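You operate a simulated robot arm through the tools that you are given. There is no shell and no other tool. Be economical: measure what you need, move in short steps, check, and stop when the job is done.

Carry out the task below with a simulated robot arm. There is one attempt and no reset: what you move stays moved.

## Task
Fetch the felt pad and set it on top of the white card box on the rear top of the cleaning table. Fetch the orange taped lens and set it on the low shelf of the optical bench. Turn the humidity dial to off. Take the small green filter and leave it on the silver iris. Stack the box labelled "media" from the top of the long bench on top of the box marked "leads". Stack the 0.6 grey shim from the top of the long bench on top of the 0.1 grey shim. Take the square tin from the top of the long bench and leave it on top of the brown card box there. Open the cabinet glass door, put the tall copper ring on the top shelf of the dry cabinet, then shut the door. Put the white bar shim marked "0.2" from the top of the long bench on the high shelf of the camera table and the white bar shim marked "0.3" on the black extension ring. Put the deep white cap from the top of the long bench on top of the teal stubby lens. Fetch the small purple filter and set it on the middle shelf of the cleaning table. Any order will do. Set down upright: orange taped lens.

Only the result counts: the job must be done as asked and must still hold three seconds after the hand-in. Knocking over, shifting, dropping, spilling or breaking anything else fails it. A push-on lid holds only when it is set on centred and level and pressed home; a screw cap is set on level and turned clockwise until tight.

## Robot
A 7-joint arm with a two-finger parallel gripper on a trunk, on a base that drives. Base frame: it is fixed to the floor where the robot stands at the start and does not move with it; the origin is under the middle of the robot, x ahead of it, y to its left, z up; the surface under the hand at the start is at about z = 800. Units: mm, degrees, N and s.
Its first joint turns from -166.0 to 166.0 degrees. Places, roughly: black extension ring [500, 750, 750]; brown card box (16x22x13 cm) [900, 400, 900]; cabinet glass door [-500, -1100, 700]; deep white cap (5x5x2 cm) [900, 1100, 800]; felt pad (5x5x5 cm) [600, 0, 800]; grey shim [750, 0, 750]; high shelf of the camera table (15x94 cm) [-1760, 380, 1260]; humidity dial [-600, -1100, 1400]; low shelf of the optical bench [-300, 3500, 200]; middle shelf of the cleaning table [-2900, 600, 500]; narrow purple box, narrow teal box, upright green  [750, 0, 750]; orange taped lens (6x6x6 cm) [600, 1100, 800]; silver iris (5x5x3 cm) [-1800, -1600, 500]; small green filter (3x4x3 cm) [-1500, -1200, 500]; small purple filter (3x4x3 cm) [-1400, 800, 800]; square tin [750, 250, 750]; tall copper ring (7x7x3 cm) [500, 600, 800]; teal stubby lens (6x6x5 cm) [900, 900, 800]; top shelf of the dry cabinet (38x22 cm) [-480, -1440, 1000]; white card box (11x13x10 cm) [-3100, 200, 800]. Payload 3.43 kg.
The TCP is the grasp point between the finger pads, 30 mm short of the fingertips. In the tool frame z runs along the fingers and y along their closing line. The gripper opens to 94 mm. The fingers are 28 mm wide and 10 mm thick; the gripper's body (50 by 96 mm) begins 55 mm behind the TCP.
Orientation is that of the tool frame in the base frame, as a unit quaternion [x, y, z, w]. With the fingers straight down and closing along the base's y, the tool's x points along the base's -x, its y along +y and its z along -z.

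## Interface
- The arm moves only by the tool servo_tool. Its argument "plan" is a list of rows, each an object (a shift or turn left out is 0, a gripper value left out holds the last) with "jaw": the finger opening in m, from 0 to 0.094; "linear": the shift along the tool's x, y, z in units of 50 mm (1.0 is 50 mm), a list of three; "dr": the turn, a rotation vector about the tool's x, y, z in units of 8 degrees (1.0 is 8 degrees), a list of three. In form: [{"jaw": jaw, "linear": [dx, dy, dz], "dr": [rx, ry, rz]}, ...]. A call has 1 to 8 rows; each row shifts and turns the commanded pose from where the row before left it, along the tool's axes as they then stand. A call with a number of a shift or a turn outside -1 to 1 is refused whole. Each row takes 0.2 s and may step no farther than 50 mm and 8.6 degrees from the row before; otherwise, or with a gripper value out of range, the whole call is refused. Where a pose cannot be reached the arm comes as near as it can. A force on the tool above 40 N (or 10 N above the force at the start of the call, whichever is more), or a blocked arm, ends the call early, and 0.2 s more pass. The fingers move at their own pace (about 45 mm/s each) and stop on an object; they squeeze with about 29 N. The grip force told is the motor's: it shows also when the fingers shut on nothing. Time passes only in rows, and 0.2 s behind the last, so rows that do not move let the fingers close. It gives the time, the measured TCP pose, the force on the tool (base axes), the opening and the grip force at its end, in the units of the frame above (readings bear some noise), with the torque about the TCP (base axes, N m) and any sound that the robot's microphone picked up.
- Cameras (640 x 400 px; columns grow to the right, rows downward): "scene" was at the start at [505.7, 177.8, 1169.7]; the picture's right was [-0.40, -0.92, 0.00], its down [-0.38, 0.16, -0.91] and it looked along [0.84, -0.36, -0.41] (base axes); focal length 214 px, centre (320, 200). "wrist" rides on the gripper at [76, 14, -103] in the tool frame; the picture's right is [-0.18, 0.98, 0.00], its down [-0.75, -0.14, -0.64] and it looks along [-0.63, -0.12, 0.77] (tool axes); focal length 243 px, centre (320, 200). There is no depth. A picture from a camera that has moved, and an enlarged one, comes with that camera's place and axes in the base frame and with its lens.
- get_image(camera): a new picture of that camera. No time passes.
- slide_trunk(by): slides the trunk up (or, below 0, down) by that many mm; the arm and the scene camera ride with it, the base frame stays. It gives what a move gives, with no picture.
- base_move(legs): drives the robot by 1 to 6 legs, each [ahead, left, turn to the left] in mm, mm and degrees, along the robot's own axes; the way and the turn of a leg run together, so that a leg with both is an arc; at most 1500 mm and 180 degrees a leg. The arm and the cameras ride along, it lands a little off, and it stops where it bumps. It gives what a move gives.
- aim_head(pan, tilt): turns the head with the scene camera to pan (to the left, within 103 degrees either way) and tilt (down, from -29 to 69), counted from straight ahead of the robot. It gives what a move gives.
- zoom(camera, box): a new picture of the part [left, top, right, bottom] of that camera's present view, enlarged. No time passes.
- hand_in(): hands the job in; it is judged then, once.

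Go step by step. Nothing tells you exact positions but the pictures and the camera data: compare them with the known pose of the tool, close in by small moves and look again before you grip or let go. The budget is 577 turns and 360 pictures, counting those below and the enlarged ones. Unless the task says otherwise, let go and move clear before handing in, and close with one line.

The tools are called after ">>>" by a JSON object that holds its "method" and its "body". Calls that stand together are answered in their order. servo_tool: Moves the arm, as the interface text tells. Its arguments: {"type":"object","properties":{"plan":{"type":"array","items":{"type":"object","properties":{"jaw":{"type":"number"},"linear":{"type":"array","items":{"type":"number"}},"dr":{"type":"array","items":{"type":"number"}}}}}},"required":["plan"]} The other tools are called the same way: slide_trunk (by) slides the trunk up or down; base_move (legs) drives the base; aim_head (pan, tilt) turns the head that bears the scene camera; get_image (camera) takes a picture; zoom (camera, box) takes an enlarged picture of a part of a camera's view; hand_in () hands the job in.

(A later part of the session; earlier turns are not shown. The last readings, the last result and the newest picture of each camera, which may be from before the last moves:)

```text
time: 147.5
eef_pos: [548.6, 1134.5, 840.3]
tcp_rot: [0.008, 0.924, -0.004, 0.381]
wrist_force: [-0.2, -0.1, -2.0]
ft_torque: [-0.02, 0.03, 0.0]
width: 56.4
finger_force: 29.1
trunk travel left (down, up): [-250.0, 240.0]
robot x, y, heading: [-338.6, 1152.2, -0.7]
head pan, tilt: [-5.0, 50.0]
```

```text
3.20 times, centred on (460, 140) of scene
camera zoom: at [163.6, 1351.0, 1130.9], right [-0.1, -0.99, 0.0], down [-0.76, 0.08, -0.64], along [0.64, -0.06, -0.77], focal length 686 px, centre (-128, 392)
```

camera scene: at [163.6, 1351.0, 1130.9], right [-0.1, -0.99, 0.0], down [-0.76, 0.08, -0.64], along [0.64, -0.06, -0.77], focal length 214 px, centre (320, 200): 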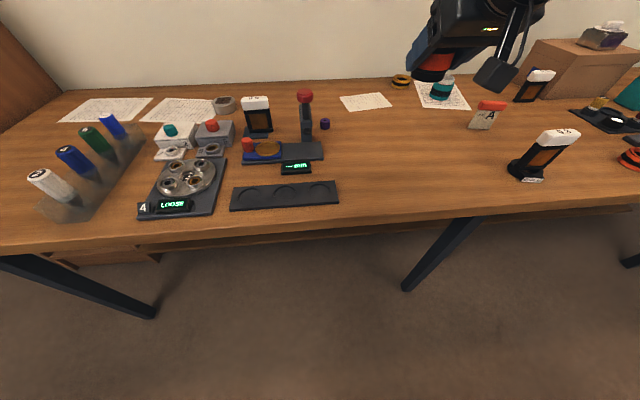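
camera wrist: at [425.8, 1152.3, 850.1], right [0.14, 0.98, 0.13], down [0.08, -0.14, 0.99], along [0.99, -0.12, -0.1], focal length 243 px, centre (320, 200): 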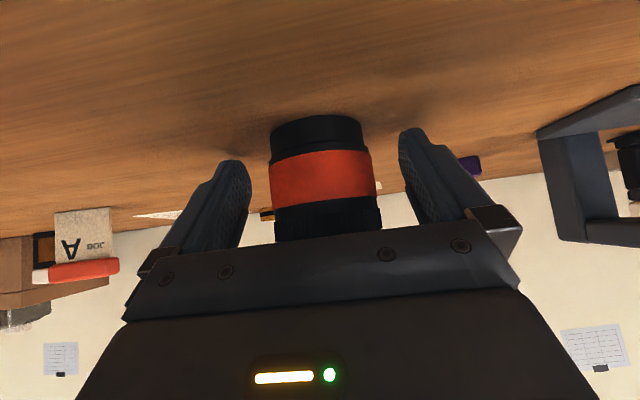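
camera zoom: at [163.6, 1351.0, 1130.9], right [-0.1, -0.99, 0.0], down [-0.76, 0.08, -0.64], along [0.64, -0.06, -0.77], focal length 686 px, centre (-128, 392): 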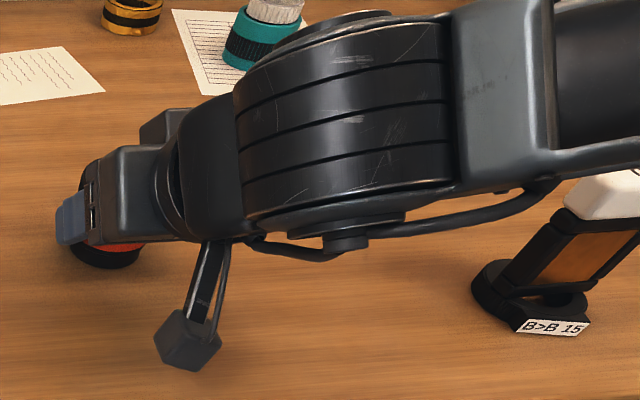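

>>> {"method": "servo_tool", "body": {"plan": [{"linear": [0.03, 0, 0.03]}, {"linear": [0.03, 0, 0.03]}, {"linear": [0.03, 0, 0.03]}, {"linear": [0.03, 0, 0.03]}]}}

>>> {"method": "get_image", "body": {"camera": "wrist"}}

```text
time: 148.5
eef_pos: [549.4, 1135.1, 832.8]
tcp_rot: [0.006, 0.924, -0.003, 0.383]
wrist_force: [-1.2, -2.9, 14.9]
ft_torque: [0.01, -0.22, -0.1]
width: 54.2
finger_force: 28.5
trunk travel left (down, up): [-250.0, 240.0]
robot x, y, heading: [-335.6, 1150.4, -0.9]
head pan, tilt: [-5.0, 50.0]
```

```text
251 pictures are left
camera wrist: at [424.2, 1151.7, 852.3], right [0.14, 0.98, 0.13], down [0.08, -0.14, 0.99], along [0.99, -0.13, -0.1], focal length 243 px, centre (320, 200)
```

wrist: 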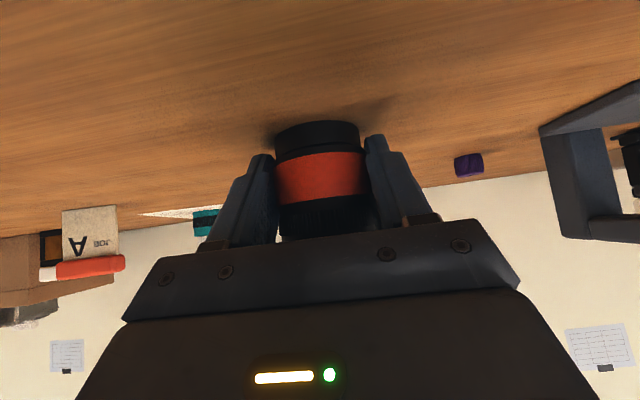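

>>> {"method": "servo_tool", "body": {"plan": [{"jaw": 0.094}, {}, {}, {"linear": [0, 0, -0.9]}, {"linear": [0, 0, -0.9]}, {"linear": [-0.7, 0, -0.7]}, {"linear": [-0.7, 0, -0.7]}]}}

>>> {"method": "zoom", "body": {"camera": "scene", "box": [340, 80, 500, 200]}}

>>> {"method": "get_image", "body": {"camera": "wrist"}}

```text
time: 150.1
eef_pos: [487.3, 1134.6, 995.9]
tcp_rot: [0.006, 0.925, -0.003, 0.38]
wrist_force: [0.5, -0.3, -0.3]
ft_torque: [0.0, -0.01, 0.01]
width: 94.0
finger_force: 0.0
trunk travel left (down, up): [-250.0, 240.0]
robot x, y, heading: [-336.2, 1148.4, -0.9]
head pan, tilt: [-5.0, 50.0]
```

```text
3.33 times, centred on (420, 140) of scene
camera zoom: at [163.9, 1350.8, 1130.6], right [-0.1, -0.99, 0.0], down [-0.76, 0.08, -0.64], along [0.64, -0.06, -0.77], focal length 715 px, centre (-13, 400)
```

zoom: 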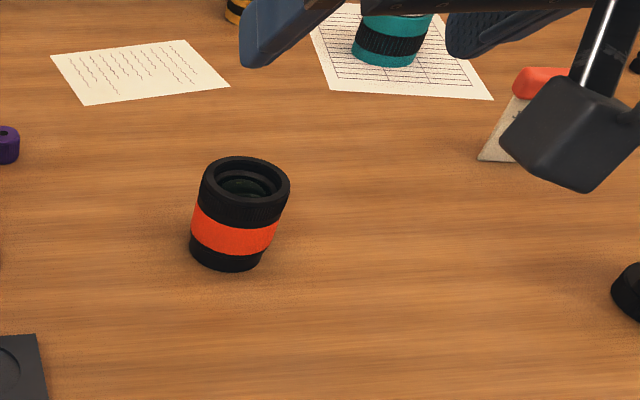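

```text
249 pictures are left
camera wrist: at [362.5, 1151.5, 1015.2], right [0.14, 0.98, 0.13], down [0.08, -0.14, 0.99], along [0.99, -0.13, -0.1], focal length 243 px, centre (320, 200)
```

wrist: 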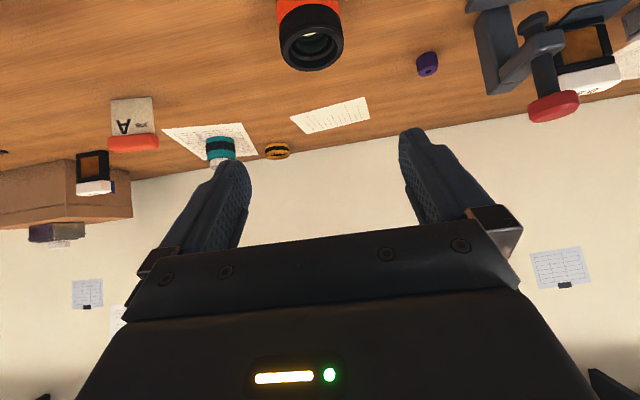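

>>> {"method": "servo_tool", "body": {"plan": [{"dr": [0, 0.78, 0]}, {"dr": [0, 0.78, 0]}, {"dr": [0, 0.78, 0]}, {"dr": [0, 0.78, 0]}, {"linear": [-0.48, 0, 0.877]}, {"linear": [-0.48, 0, 0.877]}, {}]}}

>>> {"method": "get_image", "body": {"camera": "wrist"}}

```text
time: 151.7
eef_pos: [561.8, 1134.8, 929.9]
tcp_rot: [0.007, 0.985, -0.001, 0.171]
wrist_force: [-0.5, 0.5, 0.1]
ft_torque: [-0.01, -0.02, 0.01]
width: 94.0
finger_force: 0.1
trunk travel left (down, up): [-250.0, 240.0]
robot x, y, heading: [-336.0, 1150.2, -0.7]
head pan, tilt: [-5.0, 50.0]
```

```text
248 pictures are left
camera wrist: at [456.9, 1151.4, 1000.4], right [0.19, 0.98, 0.06], down [0.49, -0.15, 0.86], along [0.85, -0.13, -0.51], focal length 243 px, centre (320, 200)
```

wrist: 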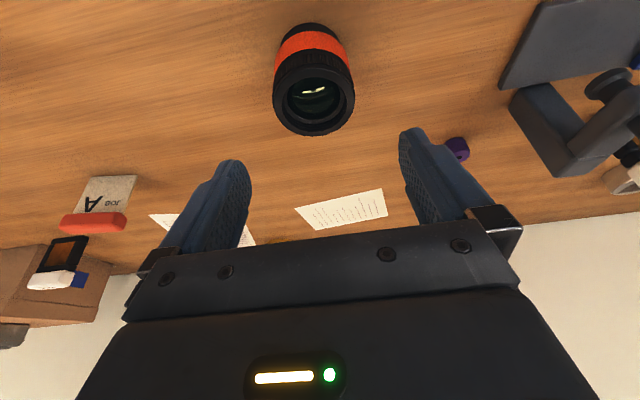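

>>> {"method": "servo_tool", "body": {"plan": [{"linear": [0.334, 0.02, 0.858]}, {"linear": [0.334, 0.02, 0.858]}, {}]}}

>>> {"method": "get_image", "body": {"camera": "wrist"}}

>>> {"method": "zoom", "body": {"camera": "scene", "box": [340, 80, 500, 200]}}

```text
time: 152.5
eef_pos: [558.5, 1137.3, 833.9]
tcp_rot: [0.007, 0.985, -0.001, 0.173]
wrist_force: [0.2, 0.5, -0.9]
ft_torque: [0.03, -0.02, -0.03]
width: 94.0
finger_force: 0.0
trunk travel left (down, up): [-250.0, 240.0]
robot x, y, heading: [-336.3, 1152.1, -0.7]
head pan, tilt: [-5.0, 50.0]
```

```text
247 pictures are left
camera wrist: at [453.4, 1153.9, 906.0], right [0.19, 0.98, 0.06], down [0.49, -0.15, 0.86], along [0.85, -0.13, -0.51], focal length 243 px, centre (320, 200)
```

wrist: 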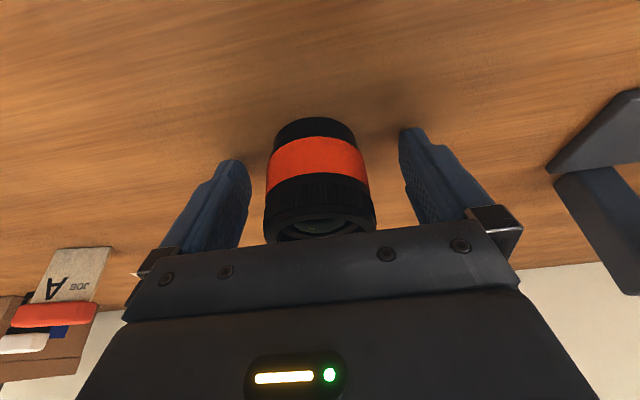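

```text
3.33 times, centred on (420, 140) of scene
camera zoom: at [163.5, 1351.0, 1130.9], right [-0.1, -0.99, 0.0], down [-0.76, 0.08, -0.64], along [0.64, -0.06, -0.77], focal length 715 px, centre (-13, 400)
```

zoom: 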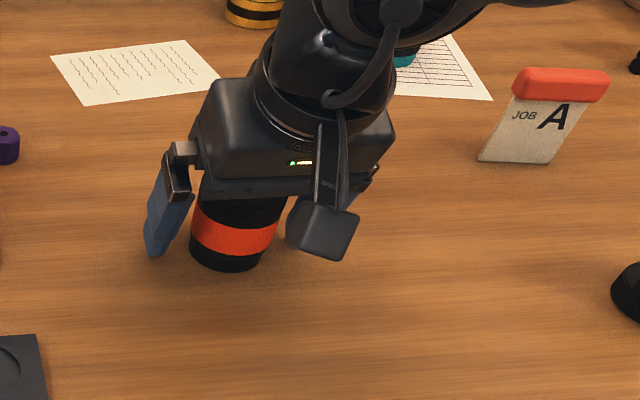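

>>> {"method": "servo_tool", "body": {"plan": [{"linear": [-0.1, 0, -0.03]}, {"jaw": 0.04}, {}, {}, {}, {}]}}

>>> {"method": "servo_tool", "body": {"plan": [{"linear": [-0.34, 0, -0.94]}, {"linear": [-0.34, 0, -0.94]}, {"linear": [-0.34, 0, -0.94]}, {}]}}

>>> {"method": "get_image", "body": {"camera": "wrist"}}

```text
time: 153.9
eef_pos: [562.9, 1137.3, 839.5]
tcp_rot: [0.006, 0.985, -0.001, 0.173]
wrist_force: [0.9, -0.5, -0.7]
ft_torque: [0.05, 0.03, -0.02]
width: 58.6
finger_force: 29.1
trunk travel left (down, up): [-250.0, 240.0]
robot x, y, heading: [-335.3, 1149.4, -0.8]
head pan, tilt: [-5.0, 50.0]
```

```text
time: 154.9
eef_pos: [561.3, 1137.1, 990.1]
tcp_rot: [0.007, 0.985, -0.001, 0.173]
wrist_force: [-0.4, -0.3, -1.6]
ft_torque: [0.01, -0.03, 0.01]
width: 58.7
finger_force: 29.1
trunk travel left (down, up): [-250.0, 240.0]
robot x, y, heading: [-337.4, 1151.7, -0.8]
head pan, tilt: [-5.0, 50.0]
```

```text
245 pictures are left
camera wrist: at [457.2, 1153.7, 1060.3], right [0.19, 0.98, 0.06], down [0.49, -0.15, 0.86], along [0.85, -0.13, -0.51], focal length 243 px, centre (320, 200)
```

wrist: 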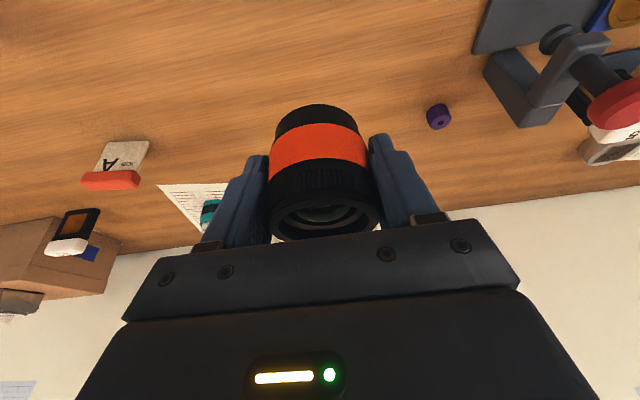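

>>> {"method": "base_move", "body": {"legs": [[-235, 0, 0], [0, 600, 0], [0, 0, 90.8], [450, -610, 0]]}}

>>> {"method": "aim_head", "body": {"pan": 0, "tilt": 35}}

>>> {"method": "get_image", "body": {"camera": "scene"}}

```text
time: 167.2
eef_pos: [29.7, 3111.9, 989.4]
tcp_rot: [0.699, -0.694, -0.123, -0.121]
wrist_force: [0.1, 0.1, -1.2]
ft_torque: [-0.01, 0.04, -0.02]
width: 58.7
finger_force: 29.7
trunk travel left (down, up): [-250.0, 240.0]
robot x, y, heading: [33.7, 2209.4, 90.3]
head pan, tilt: [-5.0, 50.0]
```

```text
time: 167.9
eef_pos: [30.2, 3111.0, 989.0]
tcp_rot: [0.698, -0.695, -0.122, -0.122]
wrist_force: [0.1, -1.4, -2.6]
ft_torque: [-0.03, 0.02, -0.01]
width: 58.1
finger_force: 28.8
trunk travel left (down, up): [-250.0, 240.0]
robot x, y, heading: [37.7, 2210.7, 90.5]
head pan, tilt: [0.0, 35.0]
```

```text
244 pictures are left
camera scene: at [-183.9, 2720.2, 1152.5], right [1.0, 0.01, 0.0], down [0.0, -0.57, -0.82], along [0.0, 0.82, -0.57], focal length 214 px, centre (320, 200)
```

scene: 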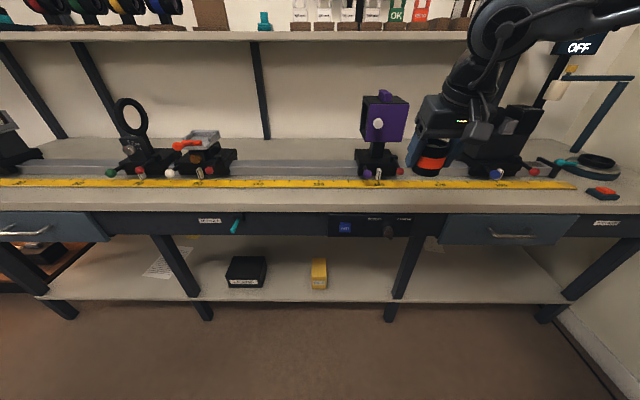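

>>> {"method": "slide_trunk", "body": {"by": -248}}

>>> {"method": "servo_tool", "body": {"plan": [{"linear": [0.25, 0, 0.96]}, {"linear": [0.25, 0, 0.96]}, {"linear": [0.25, 0, 0.96]}, {"linear": [0.25, 0, 0.96]}, {"linear": [0.25, 0, 0.96]}, {"linear": [0.25, 0, 0.96]}, {"linear": [0.25, 0, 0.96]}, {"linear": [0.25, 0, 0.96]}]}}

>>> {"method": "get_image", "body": {"camera": "scene"}}

```text
time: 170.5
eef_pos: [29.4, 3112.0, 740.8]
tcp_rot: [0.698, -0.695, -0.122, -0.122]
wrist_force: [0.1, 0.1, -1.2]
ft_torque: [0.01, 0.0, 0.02]
width: 58.3
finger_force: 28.6
trunk travel left (down, up): [-2.0, 488.0]
robot x, y, heading: [32.9, 2212.3, 90.3]
head pan, tilt: [0.0, 35.0]
```

```text
time: 172.3
eef_pos: [31.1, 3146.8, 343.9]
tcp_rot: [0.699, -0.694, -0.122, -0.122]
wrist_force: [0.1, 0.8, -0.6]
ft_torque: [-0.02, 0.04, 0.0]
width: 58.2
finger_force: 28.9
trunk travel left (down, up): [-2.0, 488.0]
robot x, y, heading: [33.4, 2215.6, 90.1]
head pan, tilt: [0.0, 35.0]
```

```text
243 pictures are left
camera scene: at [-183.8, 2720.2, 904.8], right [1.0, 0.01, 0.0], down [0.0, -0.57, -0.82], along [0.0, 0.82, -0.57], focal length 214 px, centre (320, 200)
```

scene: 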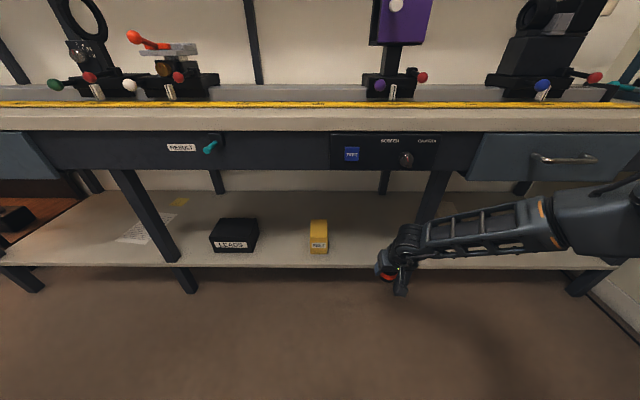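

>>> {"method": "base_move", "body": {"legs": [[0, 355, 0]]}}

>>> {"method": "servo_tool", "body": {"plan": [{"linear": [0.34, 0, 0.94]}, {}]}}

>>> {"method": "get_image", "body": {"camera": "scene"}}

>>> {"method": "get_image", "body": {"camera": "wrist"}}

```text
time: 174.6
eef_pos: [-319.1, 3143.8, 344.6]
tcp_rot: [0.699, -0.694, -0.123, -0.121]
wrist_force: [0.1, 0.1, -2.2]
ft_torque: [-0.03, 0.05, 0.03]
width: 58.2
finger_force: 29.0
trunk travel left (down, up): [-2.0, 488.0]
robot x, y, heading: [-313.2, 2209.1, 90.4]
head pan, tilt: [0.0, 35.0]
```

```text
time: 175.2
eef_pos: [-319.4, 3142.6, 293.9]
tcp_rot: [0.699, -0.694, -0.123, -0.122]
wrist_force: [0.2, 0.6, -1.4]
ft_torque: [0.01, 0.03, 0.0]
width: 58.0
finger_force: 29.1
trunk travel left (down, up): [-2.0, 488.0]
robot x, y, heading: [-313.8, 2211.6, 90.4]
head pan, tilt: [0.0, 35.0]
```

```text
242 pictures are left
camera scene: at [-532.8, 2717.6, 904.6], right [1.0, 0.01, 0.0], down [0.0, -0.57, -0.82], along [-0.01, 0.82, -0.57], focal length 214 px, centre (320, 200)
```

scene: 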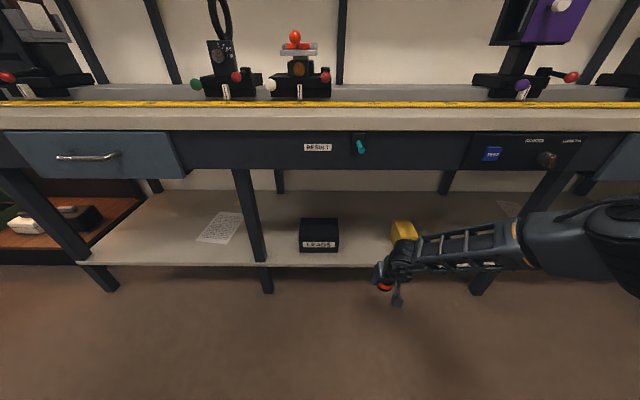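

```text
241 pictures are left
camera wrist: at [-331.7, 3036.3, 365.0], right [-0.98, 0.17, 0.06], down [0.14, 0.49, 0.86], along [0.11, 0.86, -0.51], focal length 243 px, centre (320, 200)
```

wrist: 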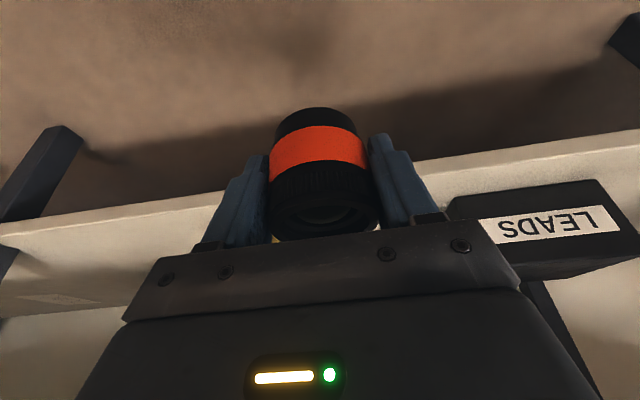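

>>> {"method": "servo_tool", "body": {"plan": [{"linear": [-0.1, 0, -0.3]}]}}

>>> {"method": "base_move", "body": {"legs": [[100, 0, 0]]}}

>>> {"method": "get_image", "body": {"camera": "wrist"}}

>>> {"method": "get_image", "body": {"camera": "scene"}}

```text
time: 175.6
eef_pos: [-319.1, 3141.9, 311.6]
tcp_rot: [0.699, -0.694, -0.123, -0.121]
wrist_force: [-0.8, 1.0, -2.0]
ft_torque: [0.01, -0.01, -0.01]
width: 58.1
finger_force: 29.4
trunk travel left (down, up): [-2.0, 488.0]
robot x, y, heading: [-316.0, 2208.4, 90.4]
head pan, tilt: [0.0, 35.0]
```

```text
time: 176.7
eef_pos: [-323.5, 3241.7, 310.4]
tcp_rot: [0.7, -0.693, -0.123, -0.122]
wrist_force: [-0.3, 0.1, -1.4]
ft_torque: [-0.03, 0.01, 0.02]
width: 58.1
finger_force: 29.0
trunk travel left (down, up): [-2.0, 488.0]
robot x, y, heading: [-313.7, 2307.2, 90.4]
head pan, tilt: [0.0, 35.0]
```

```text
240 pictures are left
camera wrist: at [-335.4, 3137.0, 381.4], right [-0.98, 0.16, 0.06], down [0.14, 0.49, 0.86], along [0.11, 0.86, -0.51], focal length 243 px, centre (320, 200)
```

wrist: 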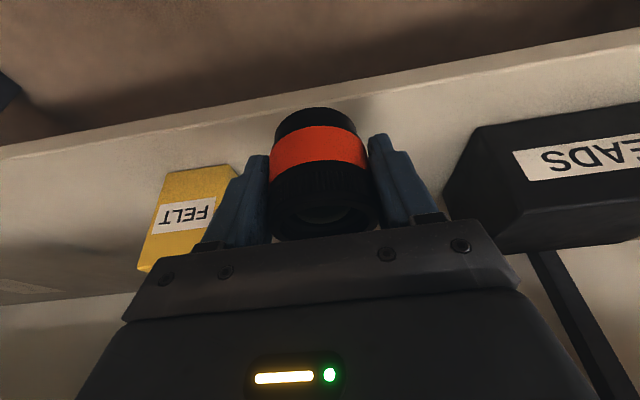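

```text
239 pictures are left
camera scene: at [-535.4, 2816.9, 904.6], right [1.0, 0.01, 0.0], down [0.01, -0.57, -0.82], along [-0.01, 0.82, -0.57], focal length 214 px, centre (320, 200)
```

scene: 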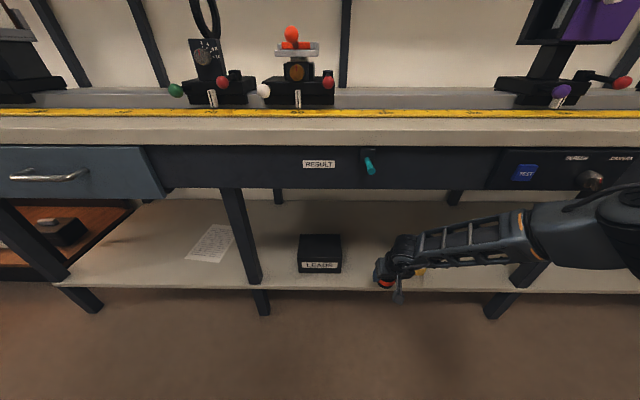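

>>> {"method": "base_move", "body": {"legs": [[90, 0, 0]]}}

>>> {"method": "servo_tool", "body": {"plan": [{"linear": [0.27, 0, 0.75]}, {"linear": [0.07, 0, 0.19]}, {"linear": [0.03, 0, 0.09]}, {"linear": [0.02, 0, 0.06]}]}}

>>> {"method": "get_image", "body": {"camera": "wrist"}}

>>> {"method": "zoom", "body": {"camera": "scene", "box": [280, 180, 480, 320]}}

```text
time: 177.8
eef_pos: [-323.8, 3332.9, 310.5]
tcp_rot: [0.699, -0.694, -0.122, -0.122]
wrist_force: [0.0, -0.7, -2.0]
ft_torque: [0.02, 0.02, 0.02]
width: 58.4
finger_force: 29.0
trunk travel left (down, up): [-2.0, 488.0]
robot x, y, heading: [-317.5, 2402.0, 90.6]
head pan, tilt: [0.0, 35.0]
```

```text
time: 178.8
eef_pos: [-323.0, 3334.6, 255.9]
tcp_rot: [0.699, -0.693, -0.123, -0.123]
wrist_force: [2.7, 0.4, 20.4]
ft_torque: [0.07, 0.31, 0.12]
width: 58.3
finger_force: 29.0
trunk travel left (down, up): [-2.0, 488.0]
robot x, y, heading: [-316.5, 2398.9, 90.6]
head pan, tilt: [0.0, 35.0]
```

```text
238 pictures are left
camera wrist: at [-335.0, 3229.1, 326.3], right [-0.98, 0.16, 0.06], down [0.14, 0.49, 0.86], along [0.11, 0.86, -0.5], focal length 243 px, centre (320, 200)
```

wrist: 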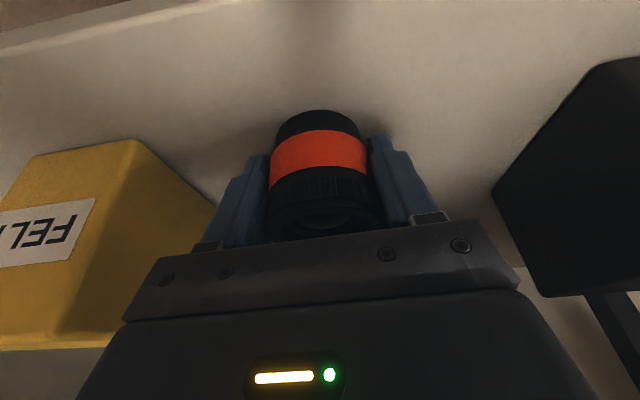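

```text
2.86 times, centred on (380, 250) of scene
camera zoom: at [-535.9, 2907.4, 905.1], right [1.0, 0.01, 0.0], down [0.01, -0.57, -0.82], along [-0.01, 0.82, -0.57], focal length 613 px, centre (149, 57)
```

zoom: 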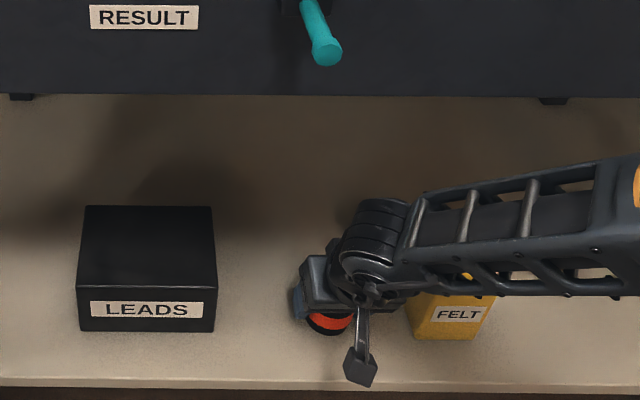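

>>> {"method": "servo_tool", "body": {"plan": [{"linear": [-0.01, 0, -0.03]}, {"jaw": 0.07}, {}, {"jaw": 0.094}, {}, {"linear": [0, 0, -0.6]}, {"linear": [0, 0, -0.9]}]}}

>>> {"method": "get_image", "body": {"camera": "wrist"}}

>>> {"method": "zoom", "body": {"camera": "scene", "box": [280, 180, 480, 320]}}

```text
time: 180.4
eef_pos: [-322.6, 3307.1, 324.1]
tcp_rot: [0.7, -0.693, -0.122, -0.121]
wrist_force: [0.6, -0.7, -0.3]
ft_torque: [-0.03, 0.02, 0.0]
width: 94.1
finger_force: 0.1
trunk travel left (down, up): [-2.0, 488.0]
robot x, y, heading: [-312.8, 2399.3, 90.6]
head pan, tilt: [0.0, 35.0]
```

```text
236 pictures are left
camera wrist: at [-334.3, 3201.6, 395.3], right [-0.98, 0.16, 0.06], down [0.14, 0.49, 0.86], along [0.11, 0.85, -0.51], focal length 243 px, centre (320, 200)
```

wrist: 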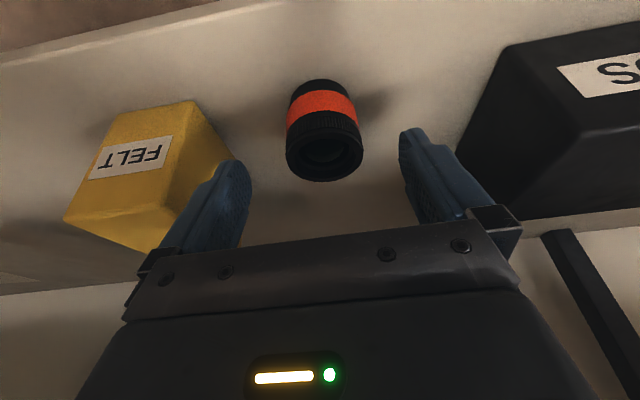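

```text
2.86 times, centred on (380, 250) of scene
camera zoom: at [-536.2, 2907.8, 904.4], right [1.0, 0.01, 0.0], down [0.01, -0.57, -0.82], along [-0.01, 0.82, -0.57], focal length 613 px, centre (149, 57)
```

zoom: 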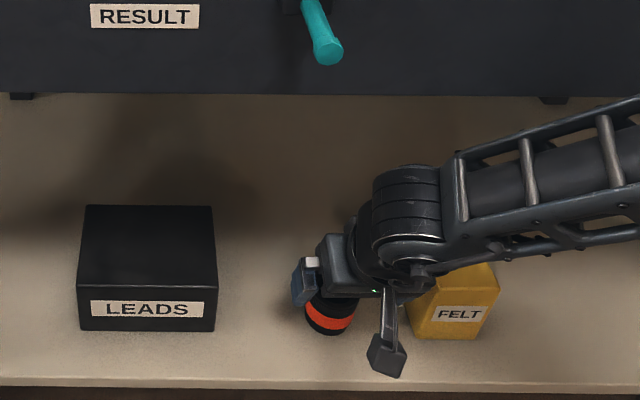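

>>> {"method": "base_move", "body": {"legs": [[-500, 0, 0]]}}

>>> {"method": "slide_trunk", "body": {"by": 248}}

>>> {"method": "servo_tool", "body": {"plan": [{"linear": [-0.3, 0, -0.94], "dr": [0, 0.5, 0]}, {"linear": [-0.25, 0, -0.94], "dr": [0, 0.5, 0]}, {"linear": [-0.2, 0, -0.94], "dr": [0, 0.5, 0]}, {"linear": [0, 0, -0.94], "dr": [0, 0.5, 0]}, {"linear": [0.3, 0, -0.94], "dr": [0, 0.5, 0]}, {"linear": [0.3, 0, -0.94]}, {"linear": [0.3, 0, -0.94]}, {"linear": [0.3, 0, -0.94]}]}}

>>> {"method": "servo_tool", "body": {"plan": [{"linear": [0.6, 0, -0.7]}, {"linear": [0.9, 0, -0.3]}, {"linear": [0.9, 0, 0]}]}}

>>> {"method": "base_move", "body": {"legs": [[0, 0, 90]]}}

>>> {"method": "aim_head", "body": {"pan": 60, "tilt": 20}}

>>> {"method": "get_image", "body": {"camera": "scene"}}

```text
time: 183.4
eef_pos: [-315.1, 2798.7, 324.5]
tcp_rot: [0.699, -0.694, -0.123, -0.122]
wrist_force: [0.0, -0.1, 0.3]
ft_torque: [0.01, 0.0, 0.01]
width: 94.2
finger_force: 0.0
trunk travel left (down, up): [-2.0, 488.0]
robot x, y, heading: [-313.1, 1892.8, 90.1]
head pan, tilt: [0.0, 35.0]
```

```text
time: 186.0
eef_pos: [-315.7, 2798.4, 573.2]
tcp_rot: [0.698, -0.695, -0.122, -0.123]
wrist_force: [-0.1, 0.2, 0.5]
ft_torque: [-0.03, -0.02, 0.05]
width: 93.9
finger_force: 0.0
trunk travel left (down, up): [-250.0, 240.0]
robot x, y, heading: [-307.9, 1888.6, 90.7]
head pan, tilt: [0.0, 35.0]
```

```text
time: 187.8
eef_pos: [-312.2, 2727.1, 950.7]
tcp_rot: [0.71, -0.705, 0.001, 0.0]
wrist_force: [-0.7, 0.1, -0.4]
ft_torque: [-0.02, 0.02, -0.02]
width: 94.1
finger_force: 0.0
trunk travel left (down, up): [-250.0, 240.0]
robot x, y, heading: [-313.4, 1891.1, 90.4]
head pan, tilt: [0.0, 35.0]
```

```text
time: 188.6
eef_pos: [-313.1, 2606.7, 1001.5]
tcp_rot: [0.71, -0.704, 0.001, 0.0]
wrist_force: [0.4, 0.2, 0.1]
ft_torque: [0.03, -0.02, -0.03]
width: 93.9
finger_force: 0.1
trunk travel left (down, up): [-250.0, 240.0]
robot x, y, heading: [-310.9, 1889.4, 90.2]
head pan, tilt: [0.0, 35.0]
```

```text
time: 192.8
eef_pos: [-1026.0, 1883.8, 1000.7]
tcp_rot: [1.0, 0.005, 0.001, -0.001]
wrist_force: [-0.1, -0.2, 0.0]
ft_torque: [0.0, -0.01, 0.01]
width: 94.0
finger_force: 0.0
trunk travel left (down, up): [-250.0, 240.0]
robot x, y, heading: [-311.5, 1891.2, -179.2]
head pan, tilt: [0.0, 35.0]
```

```text
time: 194.1
eef_pos: [-1026.4, 1883.0, 1000.3]
tcp_rot: [1.0, 0.007, 0.001, 0.0]
wrist_force: [0.5, -1.1, -0.4]
ft_torque: [0.02, 0.01, 0.03]
width: 94.0
finger_force: 0.0
trunk travel left (down, up): [-250.0, 240.0]
robot x, y, heading: [-310.4, 1892.7, -179.2]
head pan, tilt: [60.0, 20.0]
```

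```text
234 pictures are left
camera scene: at [-776.2, 1589.1, 1176.5], right [-0.87, 0.49, 0.0], down [0.17, 0.3, -0.94], along [-0.46, -0.82, -0.34], focal length 214 px, centre (320, 200)
```

scene: 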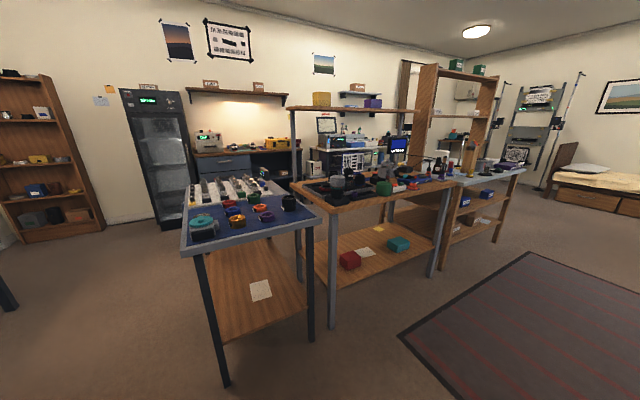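

>>> {"method": "zoom", "body": {"camera": "scene", "box": [170, 80, 540, 300]}}

>>> {"method": "zoom", "body": {"camera": "scene", "box": [280, 80, 480, 210]}}

>>> {"method": "zoom", "body": {"camera": "scene", "box": [170, 160, 340, 260]}}

```text
1.73 times, centred on (355, 190) of scene
camera zoom: at [-776.2, 1589.1, 1176.5], right [-0.87, 0.49, 0.0], down [0.17, 0.3, -0.94], along [-0.46, -0.82, -0.34], focal length 371 px, centre (260, 217)
```

zoom: 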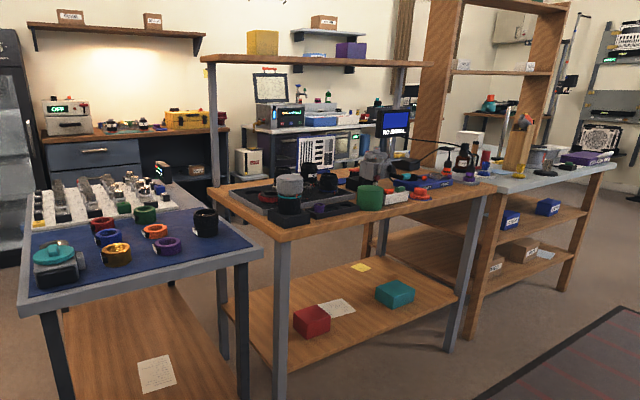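

```text
3.08 times, centred on (380, 145) of scene
camera zoom: at [-776.2, 1589.1, 1176.5], right [-0.87, 0.49, 0.0], down [0.17, 0.3, -0.94], along [-0.46, -0.82, -0.34], focal length 660 px, centre (135, 369)
```

zoom: 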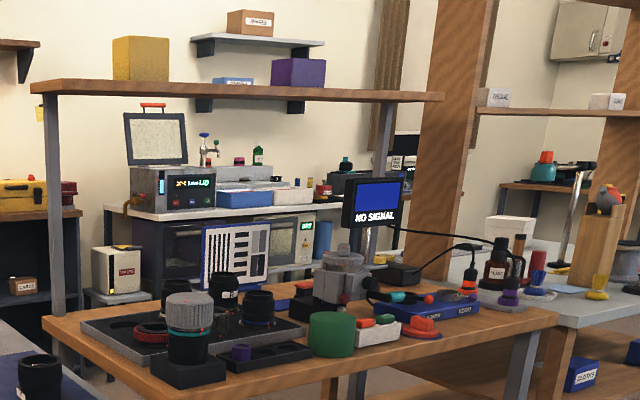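

```text
3.76 times, centred on (255, 210) of scene
camera zoom: at [-776.2, 1589.1, 1176.5], right [-0.87, 0.49, 0.0], down [0.17, 0.3, -0.94], along [-0.46, -0.82, -0.34], focal length 807 px, centre (565, 162)
```

zoom: 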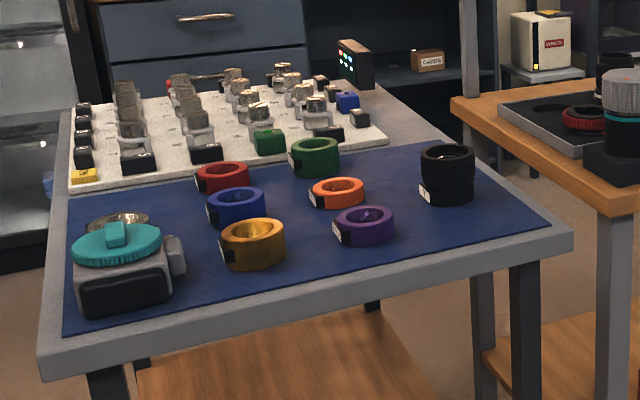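

>>> {"method": "base_move", "body": {"legs": [[1145, 190, 0], [0, 0, 89.3]]}}

>>> {"method": "aim_head", "body": {"pan": 0, "tilt": 25}}

>>> {"method": "get_image", "body": {"camera": "scene"}}

>>> {"method": "aim_head", "body": {"pan": -45, "tilt": 25}}

>>> {"method": "get_image", "body": {"camera": "scene"}}

```text
time: 203.8
eef_pos: [-1419.7, 972.9, 1000.4]
tcp_rot: [0.694, 0.72, 0.0, 0.0]
wrist_force: [0.7, 0.2, -0.5]
ft_torque: [-0.02, 0.0, 0.01]
width: 94.1
finger_force: 0.1
trunk travel left (down, up): [-250.0, 240.0]
robot x, y, heading: [-1446.9, 1692.0, -87.8]
head pan, tilt: [60.0, 20.0]
```

```text
time: 205.1
eef_pos: [-1418.7, 972.4, 1001.1]
tcp_rot: [0.694, 0.72, 0.001, 0.0]
wrist_force: [-0.6, -0.3, -0.3]
ft_torque: [0.02, -0.01, 0.03]
width: 94.2
finger_force: 0.0
trunk travel left (down, up): [-250.0, 240.0]
robot x, y, heading: [-1447.2, 1688.8, -87.8]
head pan, tilt: [0.0, 25.0]
```

```text
230 pictures are left
camera scene: at [-1212.1, 1182.7, 1168.4], right [-1.0, -0.04, 0.0], down [-0.02, 0.42, -0.91], along [0.04, -0.91, -0.42], focal length 214 px, centre (320, 200)
```

scene: 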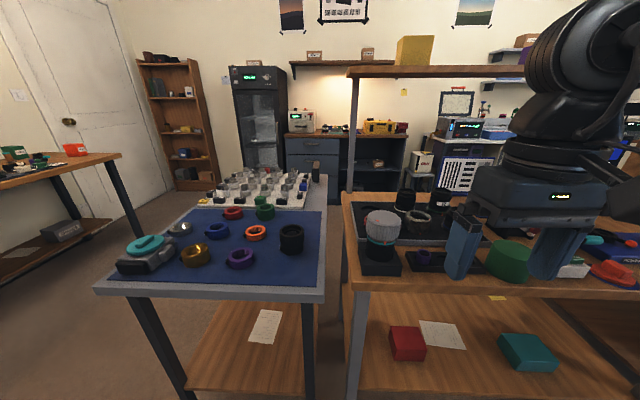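

```text
time: 206.3
eef_pos: [-1420.1, 972.8, 1000.1]
tcp_rot: [0.694, 0.72, 0.0, -0.001]
wrist_force: [0.4, -0.4, -0.1]
ft_torque: [0.0, -0.02, -0.04]
width: 93.9
finger_force: 0.0
trunk travel left (down, up): [-250.0, 240.0]
robot x, y, heading: [-1447.1, 1686.8, -87.6]
head pan, tilt: [-45.0, 25.0]
```

```text
229 pictures are left
camera scene: at [-1278.2, 1207.1, 1168.4], right [-0.73, 0.68, 0.0], down [0.29, 0.31, -0.91], along [-0.62, -0.67, -0.42], focal length 214 px, centre (320, 200)
```

scene: 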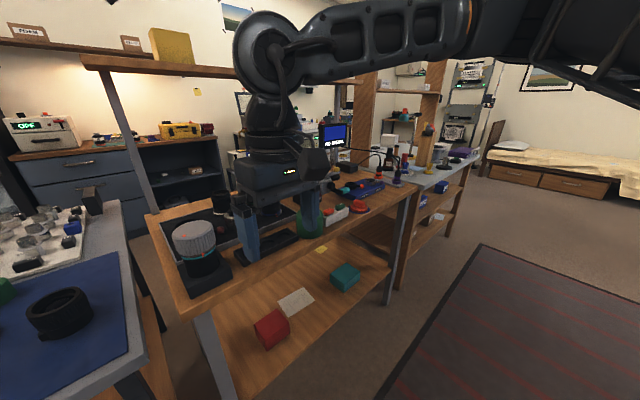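

>>> {"method": "base_move", "body": {"legs": [[215, 0, 0]]}}

>>> {"method": "servo_tool", "body": {"plan": [{"jaw": 0.07, "linear": [0, -0.7, 0]}, {"linear": [0, 0, 0.8]}, {}]}}

>>> {"method": "get_image", "body": {"camera": "wrist"}}

>>> {"method": "aim_head", "body": {"pan": 0, "tilt": 50}}

>>> {"method": "get_image", "body": {"camera": "scene"}}

```text
time: 207.9
eef_pos: [-1408.0, 759.9, 1001.1]
tcp_rot: [0.693, 0.721, 0.001, 0.0]
wrist_force: [0.1, -0.5, -0.8]
ft_torque: [-0.05, 0.02, 0.0]
width: 94.2
finger_force: 0.0
trunk travel left (down, up): [-250.0, 240.0]
robot x, y, heading: [-1442.2, 1471.3, -87.5]
head pan, tilt: [-45.0, 25.0]
```

```text
time: 208.7
eef_pos: [-1444.2, 758.4, 961.1]
tcp_rot: [0.693, 0.721, 0.0, -0.001]
wrist_force: [0.1, -0.1, -0.4]
ft_torque: [0.01, 0.01, 0.01]
width: 69.9
finger_force: 0.1
trunk travel left (down, up): [-250.0, 240.0]
robot x, y, heading: [-1437.1, 1474.9, -87.5]
head pan, tilt: [-45.0, 25.0]
```

```text
228 pictures are left
camera wrist: at [-1431.6, 835.4, 1063.4], right [0.99, -0.14, 0.0], down [-0.11, -0.76, 0.64], along [-0.09, -0.63, -0.77], focal length 243 px, centre (320, 200)
```

wrist: 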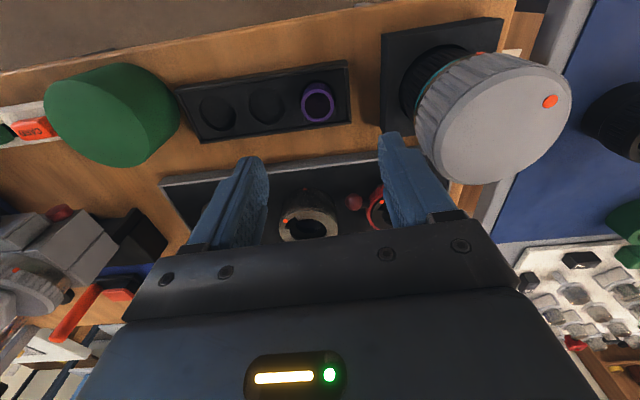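

```text
time: 209.8
eef_pos: [-1443.4, 759.1, 962.0]
tcp_rot: [0.693, 0.721, 0.0, 0.0]
wrist_force: [0.2, -0.2, -0.1]
ft_torque: [-0.03, -0.02, -0.03]
width: 69.9
finger_force: 0.1
trunk travel left (down, up): [-250.0, 240.0]
robot x, y, heading: [-1436.8, 1476.1, -87.6]
head pan, tilt: [0.0, 50.0]
```

```text
227 pictures are left
camera scene: at [-1202.9, 985.5, 1130.9], right [-1.0, -0.04, 0.0], down [-0.03, 0.77, -0.64], along [0.03, -0.64, -0.77], focal length 214 px, centre (320, 200)
```

scene: 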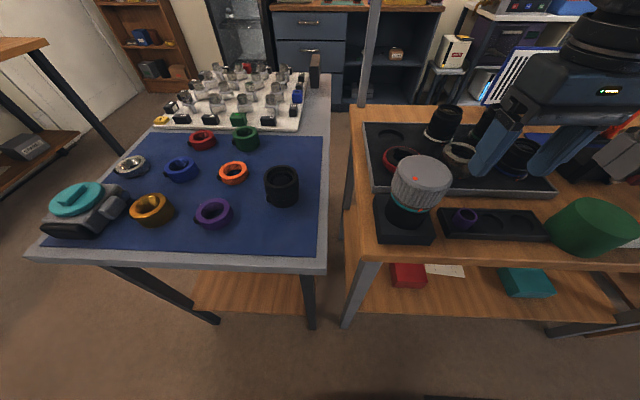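

>>> {"method": "zoom", "body": {"camera": "wrist", "box": [260, 50, 380, 150]}}

>>> {"method": "zoom", "body": {"camera": "scene", "box": [420, 180, 560, 270]}}

```text
4.00 times, centred on (320, 100) of wrist
camera zoom: at [-1431.5, 835.4, 1063.6], right [0.99, -0.14, 0.0], down [-0.11, -0.76, 0.64], along [-0.09, -0.63, -0.77], focal length 970 px, centre (320, 600)
```

zoom: 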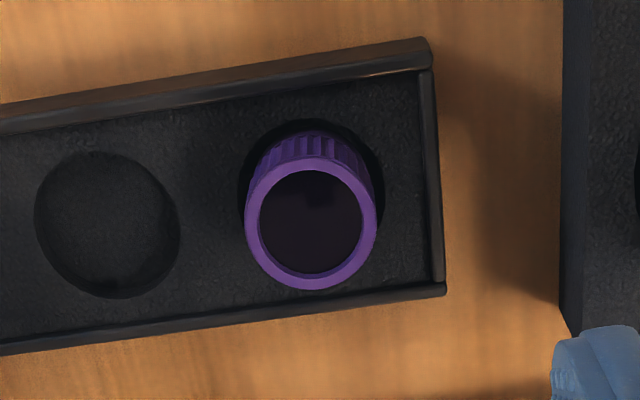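

```text
4.44 times, centred on (490, 225) of scene
camera zoom: at [-1202.9, 985.5, 1130.9], right [-1.0, -0.04, 0.0], down [-0.03, 0.77, -0.64], along [0.03, -0.64, -0.77], focal length 953 px, centre (-436, 89)
```

zoom: 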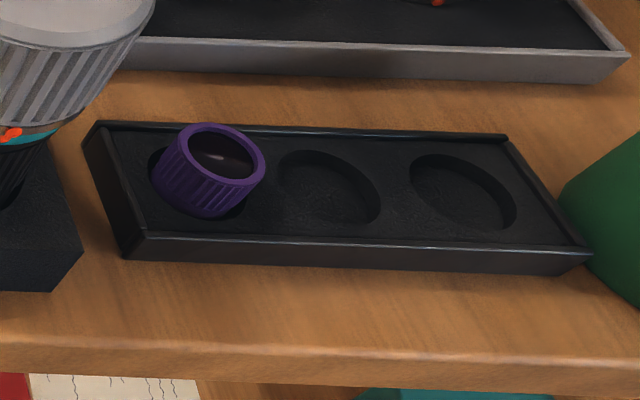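

>>> {"method": "servo_tool", "body": {"plan": [{"jaw": 0.06, "linear": [0.05, 0, 0.9]}, {"linear": [0, 0, 0.9]}, {"linear": [0, 0, 0.3]}, {}]}}

>>> {"method": "get_image", "body": {"camera": "wrist"}}

>>> {"method": "zoom", "body": {"camera": "scene", "box": [420, 160, 560, 270]}}

```text
time: 210.8
eef_pos: [-1445.3, 761.0, 855.4]
tcp_rot: [0.692, 0.722, 0.001, 0.0]
wrist_force: [0.4, 0.6, -0.4]
ft_torque: [-0.04, 0.0, -0.05]
width: 60.0
finger_force: 0.1
trunk travel left (down, up): [-250.0, 240.0]
robot x, y, heading: [-1437.6, 1477.8, -87.5]
head pan, tilt: [0.0, 50.0]
```

```text
224 pictures are left
camera wrist: at [-1433.1, 838.4, 958.7], right [0.99, -0.14, 0.0], down [-0.11, -0.76, 0.64], along [-0.09, -0.63, -0.77], focal length 243 px, centre (320, 200)
```

wrist: 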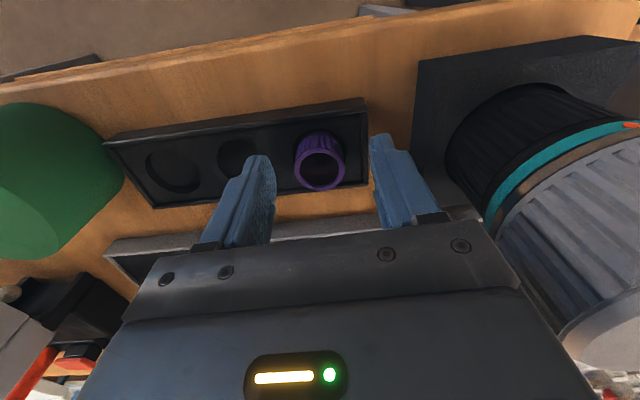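

```text
3.64 times, centred on (490, 215) of scene
camera zoom: at [-1202.9, 985.5, 1130.9], right [-1.0, -0.04, 0.0], down [-0.03, 0.77, -0.64], along [0.03, -0.64, -0.77], focal length 780 px, centre (-298, 146)
```

zoom: 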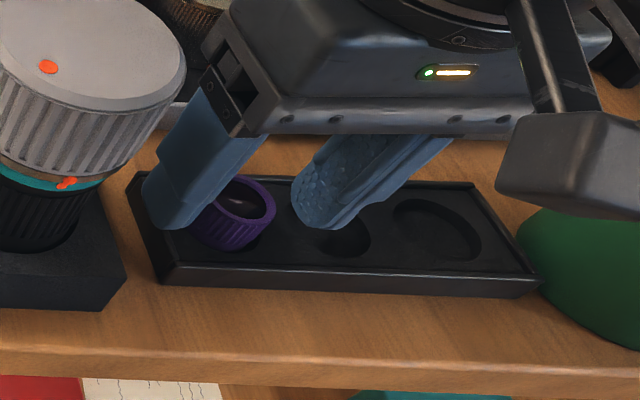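

>>> {"method": "servo_tool", "body": {"plan": [{"linear": [0, 0, 0.1]}, {"jaw": 0.02}, {}, {}, {}, {"linear": [0, 0, -0.3]}, {"linear": [0, 0, -0.9]}, {"linear": [0, 0, -0.9]}]}}

>>> {"method": "get_image", "body": {"camera": "wrist"}}

```text
time: 212.6
eef_pos: [-1445.1, 761.6, 955.7]
tcp_rot: [0.692, 0.722, 0.001, -0.001]
wrist_force: [0.2, -0.1, -0.7]
ft_torque: [0.03, 0.01, 0.03]
width: 28.0
finger_force: 28.7
trunk travel left (down, up): [-250.0, 240.0]
robot x, y, heading: [-1436.2, 1474.4, -87.5]
head pan, tilt: [0.0, 50.0]
```

```text
222 pictures are left
camera wrist: at [-1432.2, 839.3, 1058.1], right [0.99, -0.14, 0.0], down [-0.11, -0.76, 0.64], along [-0.09, -0.63, -0.77], focal length 243 px, centre (320, 200)
```

wrist: 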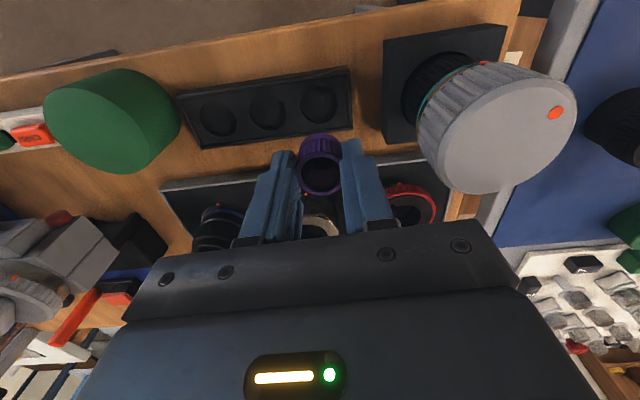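

>>> {"method": "base_move", "body": {"legs": [[-300, 0, -2.5], [0, -1400, 0]]}}

>>> {"method": "aim_head", "body": {"pan": 0, "tilt": 30}}

>>> {"method": "get_image", "body": {"camera": "scene"}}

```text
time: 221.4
eef_pos: [-2899.9, 1048.2, 954.6]
tcp_rot: [0.699, 0.715, 0.0, -0.001]
wrist_force: [0.4, 0.0, 0.1]
ft_torque: [0.03, 0.0, 0.0]
width: 27.9
finger_force: 29.2
trunk travel left (down, up): [-250.0, 240.0]
robot x, y, heading: [-2881.8, 1759.3, -88.7]
head pan, tilt: [0.0, 50.0]
```

```text
time: 222.3
eef_pos: [-2899.7, 1047.5, 955.0]
tcp_rot: [0.699, 0.715, 0.0, -0.001]
wrist_force: [-1.5, 0.4, 0.0]
ft_torque: [-0.03, 0.0, 0.02]
width: 27.4
finger_force: 29.2
trunk travel left (down, up): [-250.0, 240.0]
robot x, y, heading: [-2880.6, 1759.1, -88.7]
head pan, tilt: [0.0, 30.0]
```

```text
221 pictures are left
camera scene: at [-2653.2, 1253.3, 1160.3], right [-1.0, -0.02, 0.0], down [-0.01, 0.5, -0.87], along [0.02, -0.87, -0.5], focal length 214 px, centre (320, 200)
```

scene: 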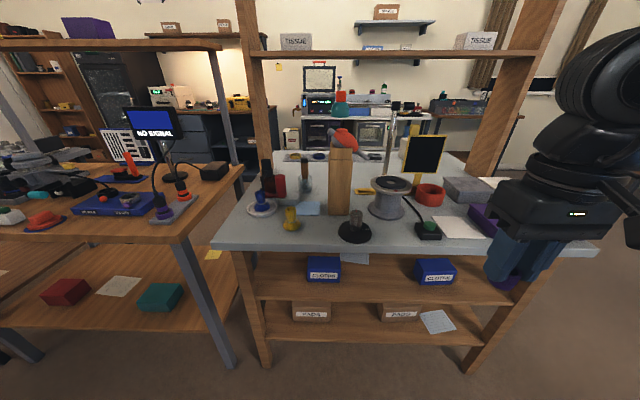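

>>> {"method": "zoom", "body": {"camera": "scene", "box": [200, 140, 520, 340]}}

>>> {"method": "aim_head", "body": {"pan": -45, "tilt": 30}}

>>> {"method": "get_image", "body": {"camera": "scene"}}

```text
2.00 times, centred on (360, 240) of scene
camera zoom: at [-2653.2, 1253.3, 1160.3], right [-1.0, -0.02, 0.0], down [-0.01, 0.5, -0.87], along [0.02, -0.87, -0.5], focal length 429 px, centre (240, 120)
```

zoom: 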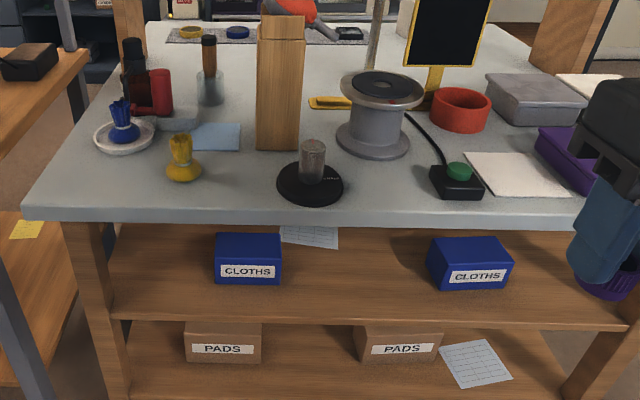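

```text
time: 223.4
eef_pos: [-2899.2, 1048.3, 955.0]
tcp_rot: [0.699, 0.715, 0.001, -0.001]
wrist_force: [-0.4, 0.0, 0.3]
ft_torque: [0.0, -0.02, -0.04]
width: 27.7
finger_force: 29.2
trunk travel left (down, up): [-250.0, 240.0]
robot x, y, heading: [-2878.9, 1759.4, -88.5]
head pan, tilt: [-45.0, 30.0]
```

```text
219 pictures are left
camera scene: at [-2717.7, 1278.2, 1160.4], right [-0.72, 0.69, 0.0], down [0.34, 0.36, -0.87], along [-0.6, -0.63, -0.5], focal length 214 px, centre (320, 200)
```

scene: 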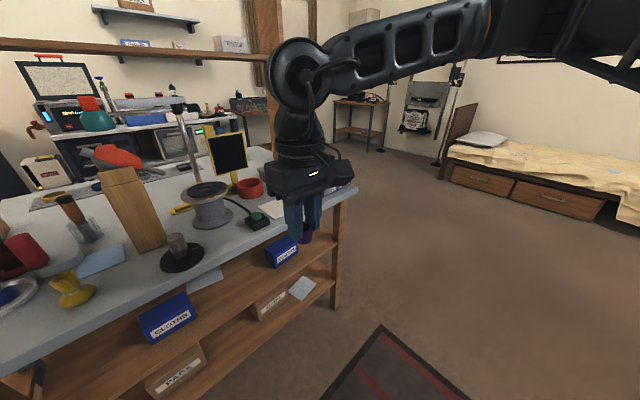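

>>> {"method": "base_move", "body": {"legs": [[180, 245, -1.4]]}}

>>> {"method": "aim_head", "body": {"pan": 0, "tilt": 45}}

>>> {"method": "get_image", "body": {"camera": "scene"}}

>>> {"method": "get_image", "body": {"camera": "wrist"}}

```text
time: 225.4
eef_pos: [-2670.1, 871.9, 955.8]
tcp_rot: [0.707, 0.707, 0.0, -0.001]
wrist_force: [-0.7, -0.5, -0.6]
ft_torque: [0.02, -0.01, 0.02]
width: 27.6
finger_force: 29.4
trunk travel left (down, up): [-250.0, 240.0]
robot x, y, heading: [-2632.8, 1584.7, -90.2]
head pan, tilt: [-45.0, 30.0]
```

```text
time: 226.6
eef_pos: [-2670.1, 872.9, 956.6]
tcp_rot: [0.708, 0.707, 0.001, -0.001]
wrist_force: [-0.6, -0.2, 0.2]
ft_torque: [0.0, -0.04, -0.01]
width: 27.6
finger_force: 29.0
trunk travel left (down, up): [-250.0, 240.0]
robot x, y, heading: [-2630.5, 1585.5, -89.8]
head pan, tilt: [0.0, 45.0]
```

```text
218 pictures are left
camera scene: at [-2419.7, 1080.4, 1137.8], right [-1.0, 0.0, 0.0], down [0.0, 0.71, -0.71], along [0.0, -0.71, -0.71], focal length 214 px, centre (320, 200)
```

scene: 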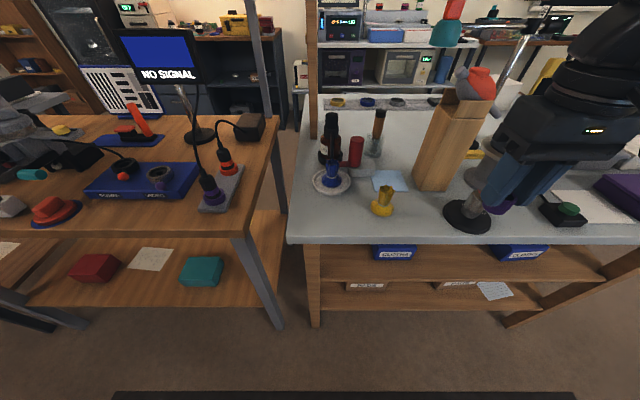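

```text
217 pictures are left
camera wrist: at [-2654.9, 948.2, 1057.9], right [0.98, -0.19, 0.0], down [-0.14, -0.75, 0.64], along [-0.12, -0.63, -0.77], focal length 243 px, centre (320, 200)
```

wrist: 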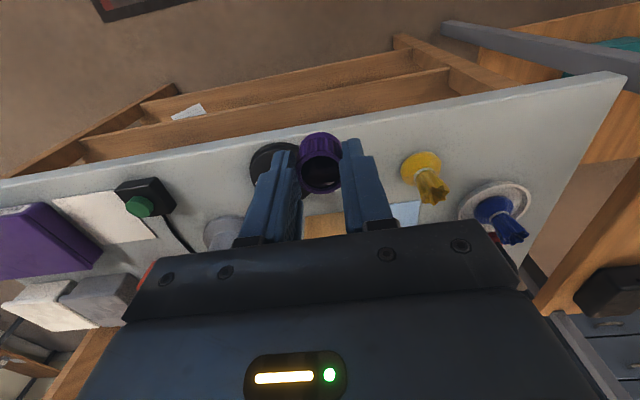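

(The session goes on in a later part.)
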